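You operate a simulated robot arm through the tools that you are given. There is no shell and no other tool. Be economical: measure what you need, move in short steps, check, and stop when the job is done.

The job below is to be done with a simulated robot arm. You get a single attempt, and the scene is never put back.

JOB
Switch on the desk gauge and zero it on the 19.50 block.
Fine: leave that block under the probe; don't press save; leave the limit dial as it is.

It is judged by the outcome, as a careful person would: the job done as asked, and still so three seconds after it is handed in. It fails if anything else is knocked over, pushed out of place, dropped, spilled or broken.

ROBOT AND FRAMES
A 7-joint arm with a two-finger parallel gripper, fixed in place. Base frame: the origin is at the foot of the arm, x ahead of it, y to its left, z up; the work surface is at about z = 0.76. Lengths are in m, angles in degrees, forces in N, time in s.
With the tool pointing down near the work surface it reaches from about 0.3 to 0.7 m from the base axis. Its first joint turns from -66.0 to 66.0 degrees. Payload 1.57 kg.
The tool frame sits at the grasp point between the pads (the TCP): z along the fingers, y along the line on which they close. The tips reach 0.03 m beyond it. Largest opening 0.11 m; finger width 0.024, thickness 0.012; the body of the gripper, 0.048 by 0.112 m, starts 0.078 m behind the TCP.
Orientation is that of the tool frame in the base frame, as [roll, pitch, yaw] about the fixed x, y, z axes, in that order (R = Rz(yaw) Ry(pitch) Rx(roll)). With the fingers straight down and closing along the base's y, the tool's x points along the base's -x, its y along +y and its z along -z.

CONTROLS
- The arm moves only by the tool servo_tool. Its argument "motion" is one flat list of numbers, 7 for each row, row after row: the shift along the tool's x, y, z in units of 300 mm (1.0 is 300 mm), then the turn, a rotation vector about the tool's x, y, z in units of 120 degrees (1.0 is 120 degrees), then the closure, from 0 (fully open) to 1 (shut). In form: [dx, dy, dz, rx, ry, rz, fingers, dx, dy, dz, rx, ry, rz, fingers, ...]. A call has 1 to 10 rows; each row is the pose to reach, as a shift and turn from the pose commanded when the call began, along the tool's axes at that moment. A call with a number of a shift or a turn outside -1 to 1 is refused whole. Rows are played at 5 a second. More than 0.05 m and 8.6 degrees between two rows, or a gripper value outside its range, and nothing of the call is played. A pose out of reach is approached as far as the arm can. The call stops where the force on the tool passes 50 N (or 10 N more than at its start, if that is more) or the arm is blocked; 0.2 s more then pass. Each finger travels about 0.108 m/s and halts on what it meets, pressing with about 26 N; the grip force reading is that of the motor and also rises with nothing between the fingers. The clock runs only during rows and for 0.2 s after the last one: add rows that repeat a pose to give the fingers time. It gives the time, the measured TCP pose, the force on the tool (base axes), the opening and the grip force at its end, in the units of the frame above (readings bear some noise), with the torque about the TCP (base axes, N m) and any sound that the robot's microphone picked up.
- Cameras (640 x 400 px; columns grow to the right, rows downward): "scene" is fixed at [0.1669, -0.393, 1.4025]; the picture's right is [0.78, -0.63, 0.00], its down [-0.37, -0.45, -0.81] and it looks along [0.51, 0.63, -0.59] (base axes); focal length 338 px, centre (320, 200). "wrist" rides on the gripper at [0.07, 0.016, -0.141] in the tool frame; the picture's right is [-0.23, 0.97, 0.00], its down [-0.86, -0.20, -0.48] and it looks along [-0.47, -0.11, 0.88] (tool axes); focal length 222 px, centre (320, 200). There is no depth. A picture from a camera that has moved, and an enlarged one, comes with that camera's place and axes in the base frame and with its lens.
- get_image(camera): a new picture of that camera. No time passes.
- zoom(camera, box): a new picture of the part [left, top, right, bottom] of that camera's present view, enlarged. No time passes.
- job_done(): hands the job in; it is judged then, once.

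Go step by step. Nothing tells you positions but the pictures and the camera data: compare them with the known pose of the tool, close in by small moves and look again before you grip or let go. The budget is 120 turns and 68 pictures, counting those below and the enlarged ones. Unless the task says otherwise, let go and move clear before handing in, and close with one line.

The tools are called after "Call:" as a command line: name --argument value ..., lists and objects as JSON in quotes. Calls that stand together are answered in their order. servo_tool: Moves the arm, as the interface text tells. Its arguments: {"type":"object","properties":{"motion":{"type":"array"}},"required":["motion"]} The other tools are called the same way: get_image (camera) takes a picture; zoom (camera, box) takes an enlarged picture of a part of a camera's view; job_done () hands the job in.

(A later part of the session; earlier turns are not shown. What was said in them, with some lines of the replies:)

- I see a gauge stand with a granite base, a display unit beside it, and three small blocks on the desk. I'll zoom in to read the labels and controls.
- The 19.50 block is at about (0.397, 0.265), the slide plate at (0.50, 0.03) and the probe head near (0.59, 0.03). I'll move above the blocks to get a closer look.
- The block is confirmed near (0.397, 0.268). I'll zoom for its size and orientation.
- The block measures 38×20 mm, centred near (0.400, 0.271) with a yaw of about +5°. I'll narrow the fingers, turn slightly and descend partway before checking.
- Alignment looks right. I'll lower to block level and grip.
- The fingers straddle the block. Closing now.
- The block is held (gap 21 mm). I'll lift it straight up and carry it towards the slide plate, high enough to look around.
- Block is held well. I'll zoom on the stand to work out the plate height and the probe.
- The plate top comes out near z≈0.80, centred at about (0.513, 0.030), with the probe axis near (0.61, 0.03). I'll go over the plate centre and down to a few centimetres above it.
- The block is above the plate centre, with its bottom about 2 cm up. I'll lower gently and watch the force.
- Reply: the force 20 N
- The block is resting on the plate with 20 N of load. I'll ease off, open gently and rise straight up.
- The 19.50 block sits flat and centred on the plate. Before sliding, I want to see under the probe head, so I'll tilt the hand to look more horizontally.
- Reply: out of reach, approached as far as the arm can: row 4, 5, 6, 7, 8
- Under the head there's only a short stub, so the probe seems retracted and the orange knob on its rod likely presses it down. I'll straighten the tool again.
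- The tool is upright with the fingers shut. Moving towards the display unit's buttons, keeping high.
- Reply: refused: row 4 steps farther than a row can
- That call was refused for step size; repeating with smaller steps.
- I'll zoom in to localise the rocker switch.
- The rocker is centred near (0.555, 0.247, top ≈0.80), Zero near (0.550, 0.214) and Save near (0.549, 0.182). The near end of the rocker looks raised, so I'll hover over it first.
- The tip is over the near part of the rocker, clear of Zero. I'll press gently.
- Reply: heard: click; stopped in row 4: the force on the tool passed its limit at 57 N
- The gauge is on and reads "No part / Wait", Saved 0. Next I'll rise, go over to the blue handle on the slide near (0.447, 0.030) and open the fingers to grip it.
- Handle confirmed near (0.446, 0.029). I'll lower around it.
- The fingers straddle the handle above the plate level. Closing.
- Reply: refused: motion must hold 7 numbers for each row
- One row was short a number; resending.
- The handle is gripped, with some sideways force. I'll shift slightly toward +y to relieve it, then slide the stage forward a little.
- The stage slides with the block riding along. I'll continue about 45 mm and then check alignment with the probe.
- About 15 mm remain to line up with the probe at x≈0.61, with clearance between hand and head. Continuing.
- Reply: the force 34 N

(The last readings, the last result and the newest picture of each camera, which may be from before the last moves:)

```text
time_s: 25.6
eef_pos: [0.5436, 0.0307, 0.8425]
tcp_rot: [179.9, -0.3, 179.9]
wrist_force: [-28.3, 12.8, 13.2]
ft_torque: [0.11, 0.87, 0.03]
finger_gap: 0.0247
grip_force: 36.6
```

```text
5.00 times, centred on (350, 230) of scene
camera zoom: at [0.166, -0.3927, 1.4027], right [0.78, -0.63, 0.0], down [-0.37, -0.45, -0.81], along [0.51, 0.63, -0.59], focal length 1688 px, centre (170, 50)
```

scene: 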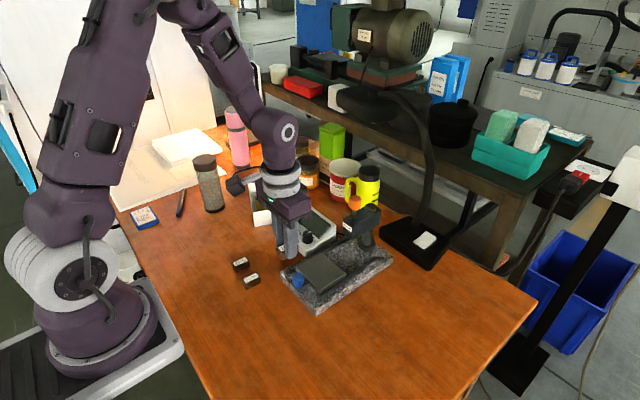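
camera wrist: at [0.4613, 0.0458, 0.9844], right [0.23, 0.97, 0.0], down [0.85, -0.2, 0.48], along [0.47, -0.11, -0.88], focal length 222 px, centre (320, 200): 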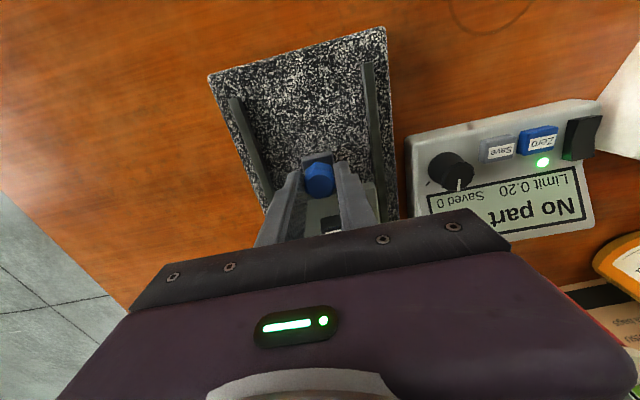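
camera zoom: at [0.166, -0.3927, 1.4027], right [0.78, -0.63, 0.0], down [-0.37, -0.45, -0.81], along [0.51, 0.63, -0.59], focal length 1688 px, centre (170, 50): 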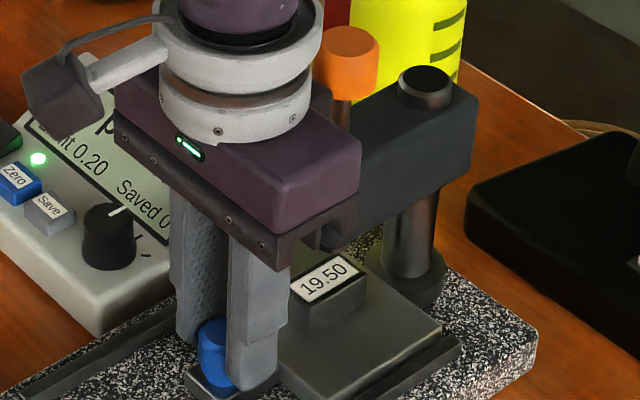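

The stage has met its end stop, with the block centred near x≈0.606 under the probe. I'll relax, release the handle and back off.

Call:
servo_tool --motion '[0.008, 0, 0, 0, 0, 0, 0.9, 0.008, 0, 0, 0, 0, 0, 0.7, 0.008, 0, 0, 0, 0, 0, 0.55, 0.008, 0, 0, 0, 0, 0, 0.55, 0.008, 0, -0.1, 0, 0, 0, 0.55, 0.03, 0, -0.22, 0, 0, 0, 0.55, 0.15, 0, -0.32, 0, 0, 0, 0.55, 0.28, 0, -0.38, 0, 0, 0, 0.7, 0.4, 0, -0.42, 0, 0, 0, 1, 0.4, 0, -0.42, 0, 0, 0, 1]'

Call:
zoom --camera "scene" --box '[270, 180, 390, 290]'

Call:
get_image --camera "wrist"

```text
time_s: 27.8
eef_pos: [0.4238, 0.0283, 0.9672]
tcp_rot: [179.9, 0.2, 180.0]
wrist_force: [0.0, 0.3, 0.4]
ft_torque: [-0.01, -0.01, -0.02]
finger_gap: 0.0
grip_force: 21.1
```

```text
3.64 times, centred on (330, 235) of scene
camera zoom: at [0.1669, -0.393, 1.4025], right [0.78, -0.63, 0.0], down [-0.37, -0.45, -0.81], along [0.51, 0.63, -0.59], focal length 1227 px, centre (284, 73)
```

zoom: 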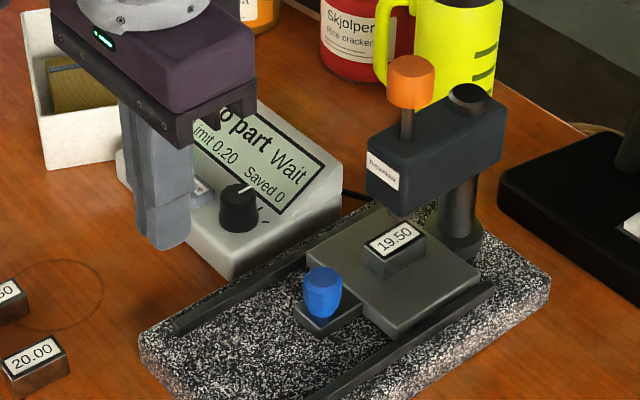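

```text
23 pictures are left
camera wrist: at [0.3538, 0.0442, 1.1096], right [0.23, 0.97, 0.0], down [0.85, -0.2, 0.48], along [0.47, -0.11, -0.88], focal length 222 px, centre (320, 200)
```

wrist: 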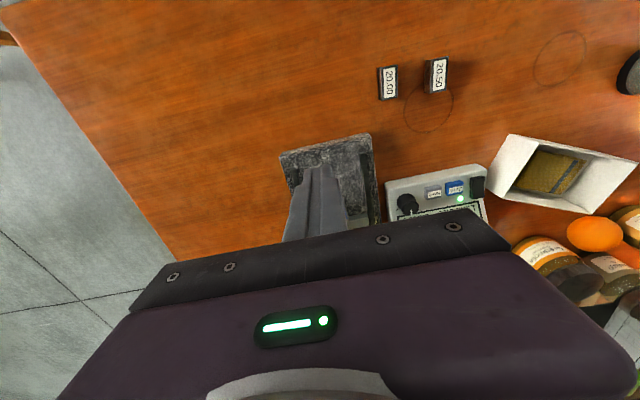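

Stage is in, display still says "No part / Wait", so the probe must be brought down. A close look at the probe.

Call:
zoom --camera "scene" --box '[325, 190, 375, 250]'

```text
6.67 times, centred on (350, 220) of scene
camera zoom: at [0.1669, -0.393, 1.4025], right [0.78, -0.63, 0.0], down [-0.37, -0.45, -0.81], along [0.51, 0.63, -0.59], focal length 2250 px, centre (120, 67)
```

zoom: 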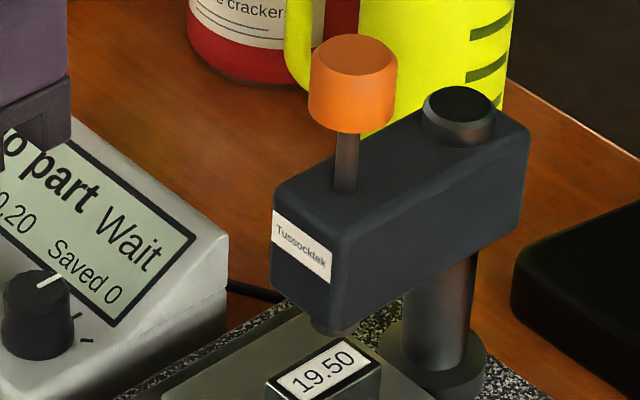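

The probe tip hangs about 20 mm above the block and the orange knob top is at about (0.61, 0.03, 0.965). There's a dark lamp-like object overhead nearby, so I'll examine it before putting the hand there.

Call:
zoom --camera "scene" --box '[310, 60, 470, 220]'

```text
2.50 times, centred on (390, 140) of scene
camera zoom: at [0.1669, -0.393, 1.4025], right [0.78, -0.63, 0.0], down [-0.37, -0.45, -0.81], along [0.51, 0.63, -0.59], focal length 844 px, centre (145, 350)
```

zoom: 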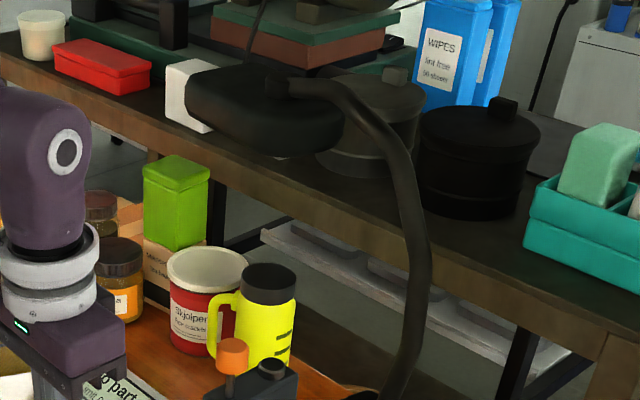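

It's a desk lamp whose head is roughly at (0.71, 0.10, 1.13). To keep the hand away from it I'll approach the knob with the fingers tilted about 25° forward, so the hand stays on the near side.

Call:
servo_tool --motion '[-0.05, 0.005, -0.07, 0, -0.035, 0, 1, -0.12, 0.005, -0.14, 0, -0.07, 0, 1, -0.19, 0.005, -0.2, 0, -0.105, 0, 1, -0.26, 0.005, -0.22, 0, -0.14, 0, 1, -0.31, 0.005, -0.22, 0, -0.175, 0, 1, -0.36, 0.005, -0.22, 0, -0.208, 0, 1, -0.36, 0.005, -0.22, 0, -0.208, 0, 1]'

Call:
get_image --camera "wrist"

Call:
get_image --camera "scene"

```text
time_s: 29.4
eef_pos: [0.5324, 0.0337, 1.0342]
tcp_rot: [179.9, 25.1, 179.8]
wrist_force: [-0.4, -0.1, 0.6]
ft_torque: [-0.01, -0.02, -0.01]
finger_gap: 0.0002
grip_force: 21.8
```

```text
20 pictures are left
camera wrist: at [0.4092, 0.0497, 1.1328], right [0.21, 0.97, 0.1], down [0.57, -0.2, 0.8], along [0.8, -0.11, -0.6], focal length 222 px, centre (320, 200)
```

wrist: 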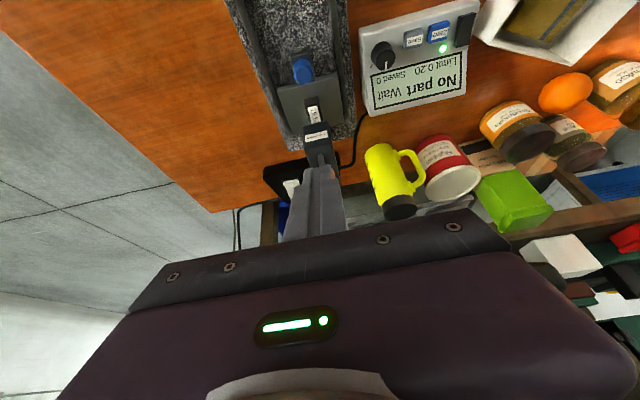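

```text
19 pictures are left
```

scene: 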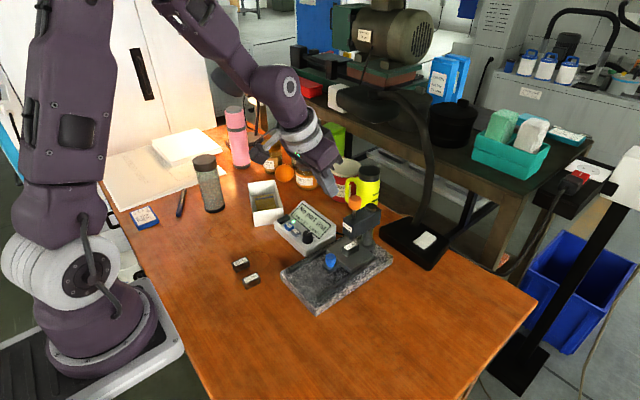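

The hand stays well clear of the lamp. Moving the tip to just above the orange knob.

Call:
servo_tool --motion '[-0.08, -0.005, 0.08, 0, 0, 0, 1, -0.154, -0.01, 0.15, 0, 0, 0, 1, -0.154, -0.01, 0.165, 0, 0, 0, 1, -0.154, -0.01, 0.165, 0, 0, 0, 1]'

Call:
zoom --camera "scene" --box '[310, 160, 390, 240]'

Call:
zoom --camera "wrist" --box '[260, 100, 380, 220]'

```text
time_s: 30.4
eef_pos: [0.5948, 0.0281, 1.009]
tcp_rot: [179.9, 25.0, 179.9]
wrist_force: [-0.3, -0.2, 0.0]
ft_torque: [0.0, 0.0, 0.01]
finger_gap: 0.0001
grip_force: 21.3
```

```text
5.00 times, centred on (350, 200) of scene
camera zoom: at [0.1669, -0.393, 1.4025], right [0.78, -0.63, 0.0], down [-0.37, -0.45, -0.81], along [0.51, 0.63, -0.59], focal length 1688 px, centre (170, 200)
```

zoom: 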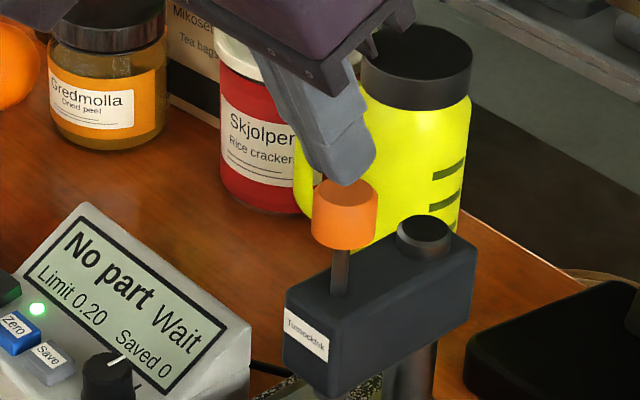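

```text
3.33 times, centred on (320, 160) of wrist
camera zoom: at [0.4716, 0.0451, 1.1087], right [0.21, 0.97, 0.1], down [0.57, -0.2, 0.8], along [0.79, -0.11, -0.6], focal length 740 px, centre (320, 333)
```

zoom: 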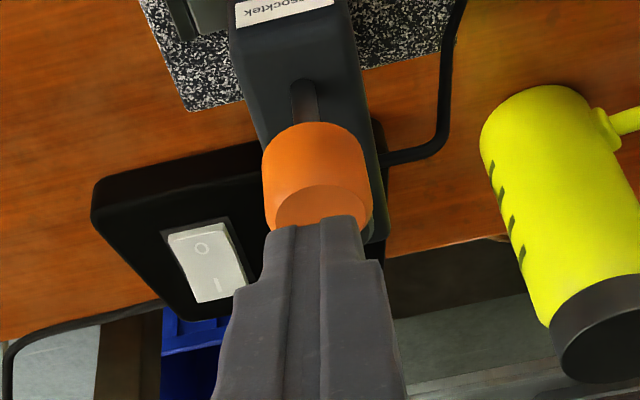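

The tip is centred over the knob, about 15 mm above it. Pressing straight down in small steps.

Call:
servo_tool --motion '[0.014, 0.006, 0.03, 0, 0, 0, 1, 0.0254, 0.006, 0.0544, 0, 0, 0, 1, 0.035, 0.006, 0.0755, 0, 0, 0, 1, 0.035, 0.006, 0.0755, 0, 0, 0, 1]'

Call:
zoom --camera "scene" --box '[300, 170, 390, 260]'

```text
time_s: 31.4
eef_pos: [0.5966, 0.0313, 0.9839]
tcp_rot: [179.9, 25.1, 179.7]
wrist_force: [0.2, 0.5, 0.4]
ft_torque: [-0.02, -0.02, 0.0]
finger_gap: 0.0
grip_force: 21.5
```

```text
4.44 times, centred on (345, 215) of scene
camera zoom: at [0.1669, -0.393, 1.4025], right [0.78, -0.63, 0.0], down [-0.37, -0.45, -0.81], along [0.51, 0.63, -0.59], focal length 1500 px, centre (209, 133)
```

zoom: 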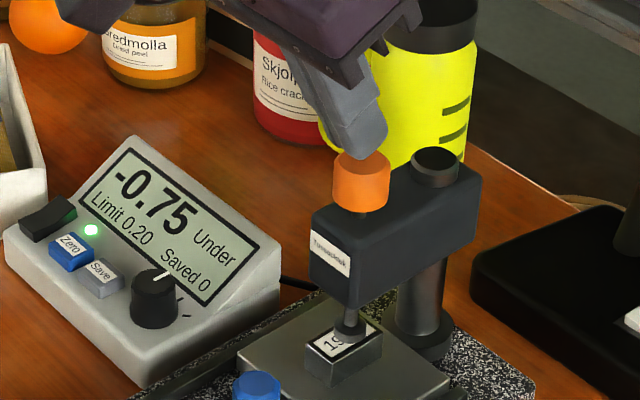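

The light press released the probe: it now rests on the block and the display reads -0.75 Under. I'll lift off, back away and straighten the tool before moving to Zero.

Call:
servo_tool --motion '[-0.042, 0, -0.09, 0, 0, 0, 1, -0.056, 0, -0.12, 0, 0, 0, 1, 0.04, 0, -0.165, 0, 0.04, 0, 1, 0.14, 0, -0.21, 0, 0.08, 0, 1, 0.24, 0, -0.26, 0, 0.12, 0, 1, 0.24, 0, -0.26, 0, 0.165, 0, 1, 0.24, 0, -0.26, 0, 0.208, 0, 1, 0.24, 0, -0.26, 0, 0.208, 0, 1]'

Call:
zoom --camera "scene" --box '[270, 170, 390, 290]'

```text
time_s: 33.2
eef_pos: [0.4972, 0.03, 1.0259]
tcp_rot: [179.8, 0.1, 179.9]
wrist_force: [-0.7, 0.9, 0.0]
ft_torque: [-0.02, 0.0, -0.01]
finger_gap: 0.0
grip_force: 21.4
```

```text
3.33 times, centred on (330, 230) of scene
camera zoom: at [0.1669, -0.393, 1.4025], right [0.78, -0.63, 0.0], down [-0.37, -0.45, -0.81], along [0.51, 0.63, -0.59], focal length 1125 px, centre (287, 100)
```

zoom: 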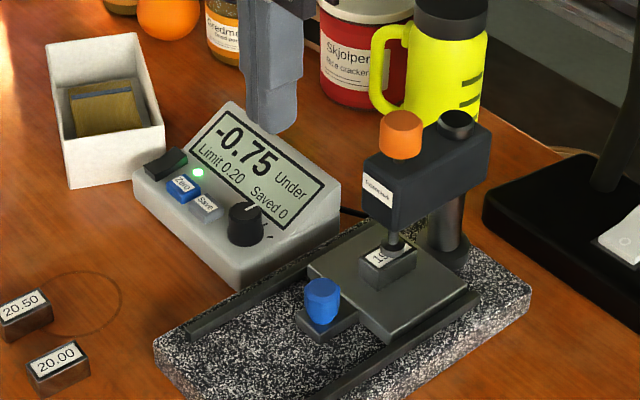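

The reading holds steady. Moving over the Zero button at height, then down to hover.

Call:
servo_tool --motion '[-0.03, 0.13, 0.03, 0, 0, 0, 1, -0.06, 0.26, 0.06, 0, 0, 0, 1, -0.1, 0.39, 0.1, 0, 0, 0, 1, -0.14, 0.52, 0.15, 0, 0, 0, 1, -0.166, 0.62, 0.22, 0, 0, 0, 1, -0.166, 0.62, 0.36, 0, 0, 0, 1, -0.166, 0.62, 0.48, 0, 0, 0, 1, -0.166, 0.62, 0.57, 0, 0, 0, 1, -0.166, 0.62, 0.57, 0, 0, 0, 1]'

Call:
zoom --camera "scene" --box '[270, 190, 330, 250]'

Call:
zoom --camera "wrist" --box '[240, 110, 380, 230]'

```text
time_s: 35.2
eef_pos: [0.549, 0.2179, 0.855]
tcp_rot: [179.9, 0.2, 179.8]
wrist_force: [-0.6, 1.0, -0.1]
ft_torque: [0.02, -0.02, 0.05]
finger_gap: 0.0
grip_force: 21.3
```

```text
6.67 times, centred on (300, 220) of scene
camera zoom: at [0.1669, -0.393, 1.4025], right [0.78, -0.63, 0.0], down [-0.37, -0.45, -0.81], along [0.51, 0.63, -0.59], focal length 2250 px, centre (453, 67)
```

zoom: 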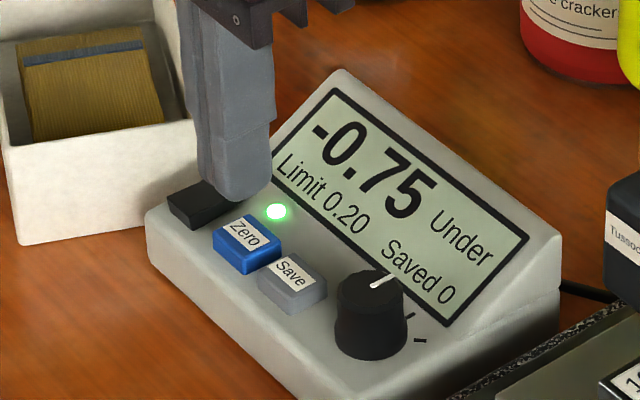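

```text
3.33 times, centred on (310, 170) of wrist
camera zoom: at [0.4782, 0.2344, 0.9966], right [0.23, 0.97, 0.0], down [0.85, -0.2, 0.48], along [0.47, -0.11, -0.88], focal length 740 px, centre (353, 300)
```

zoom: 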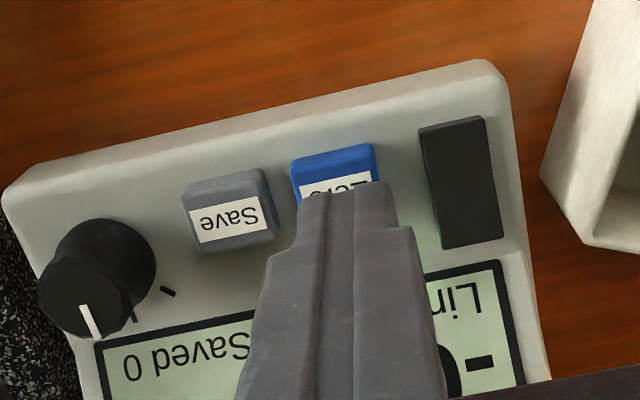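

The tip is over Zero with margin to Save and the rocker. I'll adjust 2 mm and press gently.

Call:
servo_tool --motion '[0.007, -0.008, 0.04, 0, 0, 0, 1, 0.007, -0.008, 0.07, 0, 0, 0, 1, 0.007, -0.008, 0.085, 0, 0, 0, 1, 0.007, -0.008, 0.093, 0, 0, 0, 1]'

Call:
zoom --camera "scene" --box '[270, 190, 330, 250]'

```text
time_s: 36.2
eef_pos: [0.5476, 0.2135, 0.8279]
tcp_rot: [179.9, 0.2, -180.0]
wrist_force: [-0.9, 2.5, 2.5]
ft_torque: [0.04, 0.0, 0.0]
finger_gap: 0.0002
grip_force: 20.9
heard: click
```

```text
6.67 times, centred on (300, 220) of scene
camera zoom: at [0.1669, -0.393, 1.4025], right [0.78, -0.63, 0.0], down [-0.37, -0.45, -0.81], along [0.51, 0.63, -0.59], focal length 2250 px, centre (453, 67)
```

zoom: 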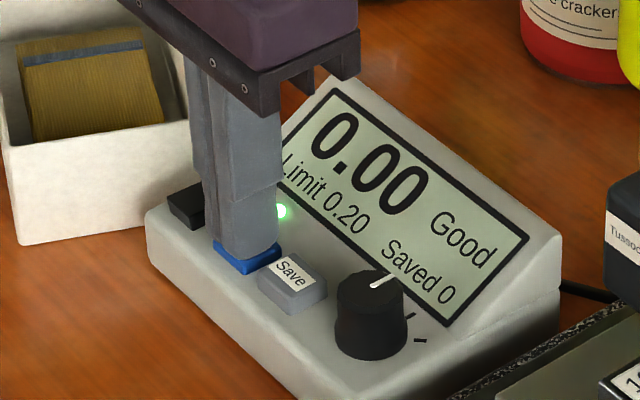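

The gauge reads 0.00 Good, Saved 0, Limit 0.20. I'll rise straight up and retreat.

Call:
servo_tool --motion '[0, 0, -0.06, 0, 0, 0, 1, 0, 0, -0.2, 0, 0, 0, 1, 0, 0, -0.35, 0, 0, 0, 1, 0.1, 0, -0.45, 0, 0, 0, 1, 0.25, 0, -0.5, 0, 0, 0, 1, 0.35, 0, -0.5, 0, 0, 0, 1, 0.35, 0, -0.5, 0, 0, 0, 1, 0.35, 0, -0.5, 0, 0, 0, 1, 0.35, 0, -0.5, 0, 0, 0, 1]'

Call:
get_image --camera "scene"

Call:
zoom --camera "scene" --box '[270, 180, 390, 300]'

```text
time_s: 38.2
eef_pos: [0.4423, 0.2134, 0.9753]
tcp_rot: [179.9, 0.1, 179.9]
wrist_force: [1.0, 0.4, -0.9]
ft_torque: [-0.03, 0.0, -0.01]
finger_gap: 0.0001
grip_force: 21.9
```

```text
11 pictures are left
```

scene: 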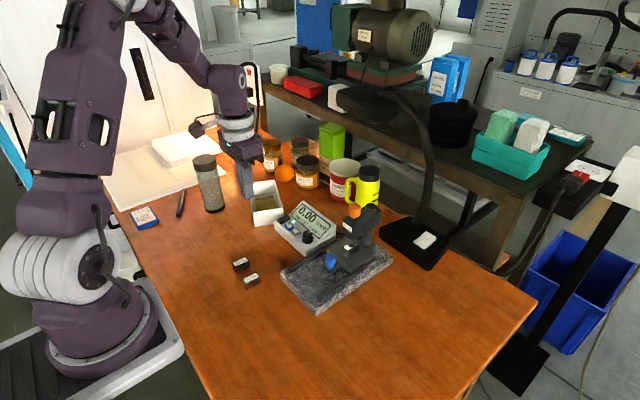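

```text
3.33 times, centred on (330, 240) of scene
camera zoom: at [0.1669, -0.393, 1.4025], right [0.78, -0.63, 0.0], down [-0.37, -0.45, -0.81], along [0.51, 0.63, -0.59], focal length 1125 px, centre (287, 67)
```

zoom: 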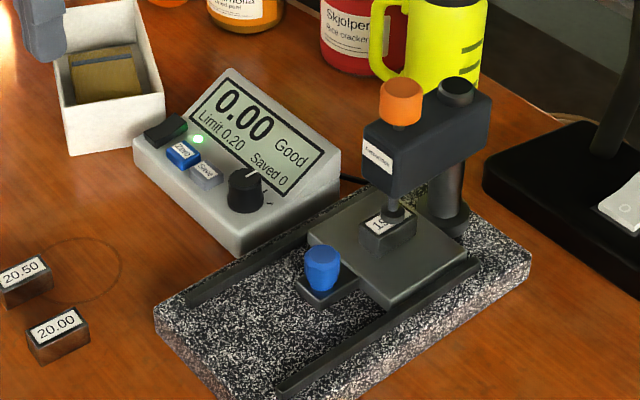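

The gauge is on and still reads 0.00 with the 19.50 block under the probe. Saved is 0, the limit is unchanged, and everything else is where it was, so I'm handing in.

Call:
job_done

```text
The job is handed in.
```

The desk gauge is switched on and zeroed on the 19.50 block (it reads 0.00 Good), with the block left under the probe, Save not pressed (Saved 0), and the limit dial untouched at 0.20.
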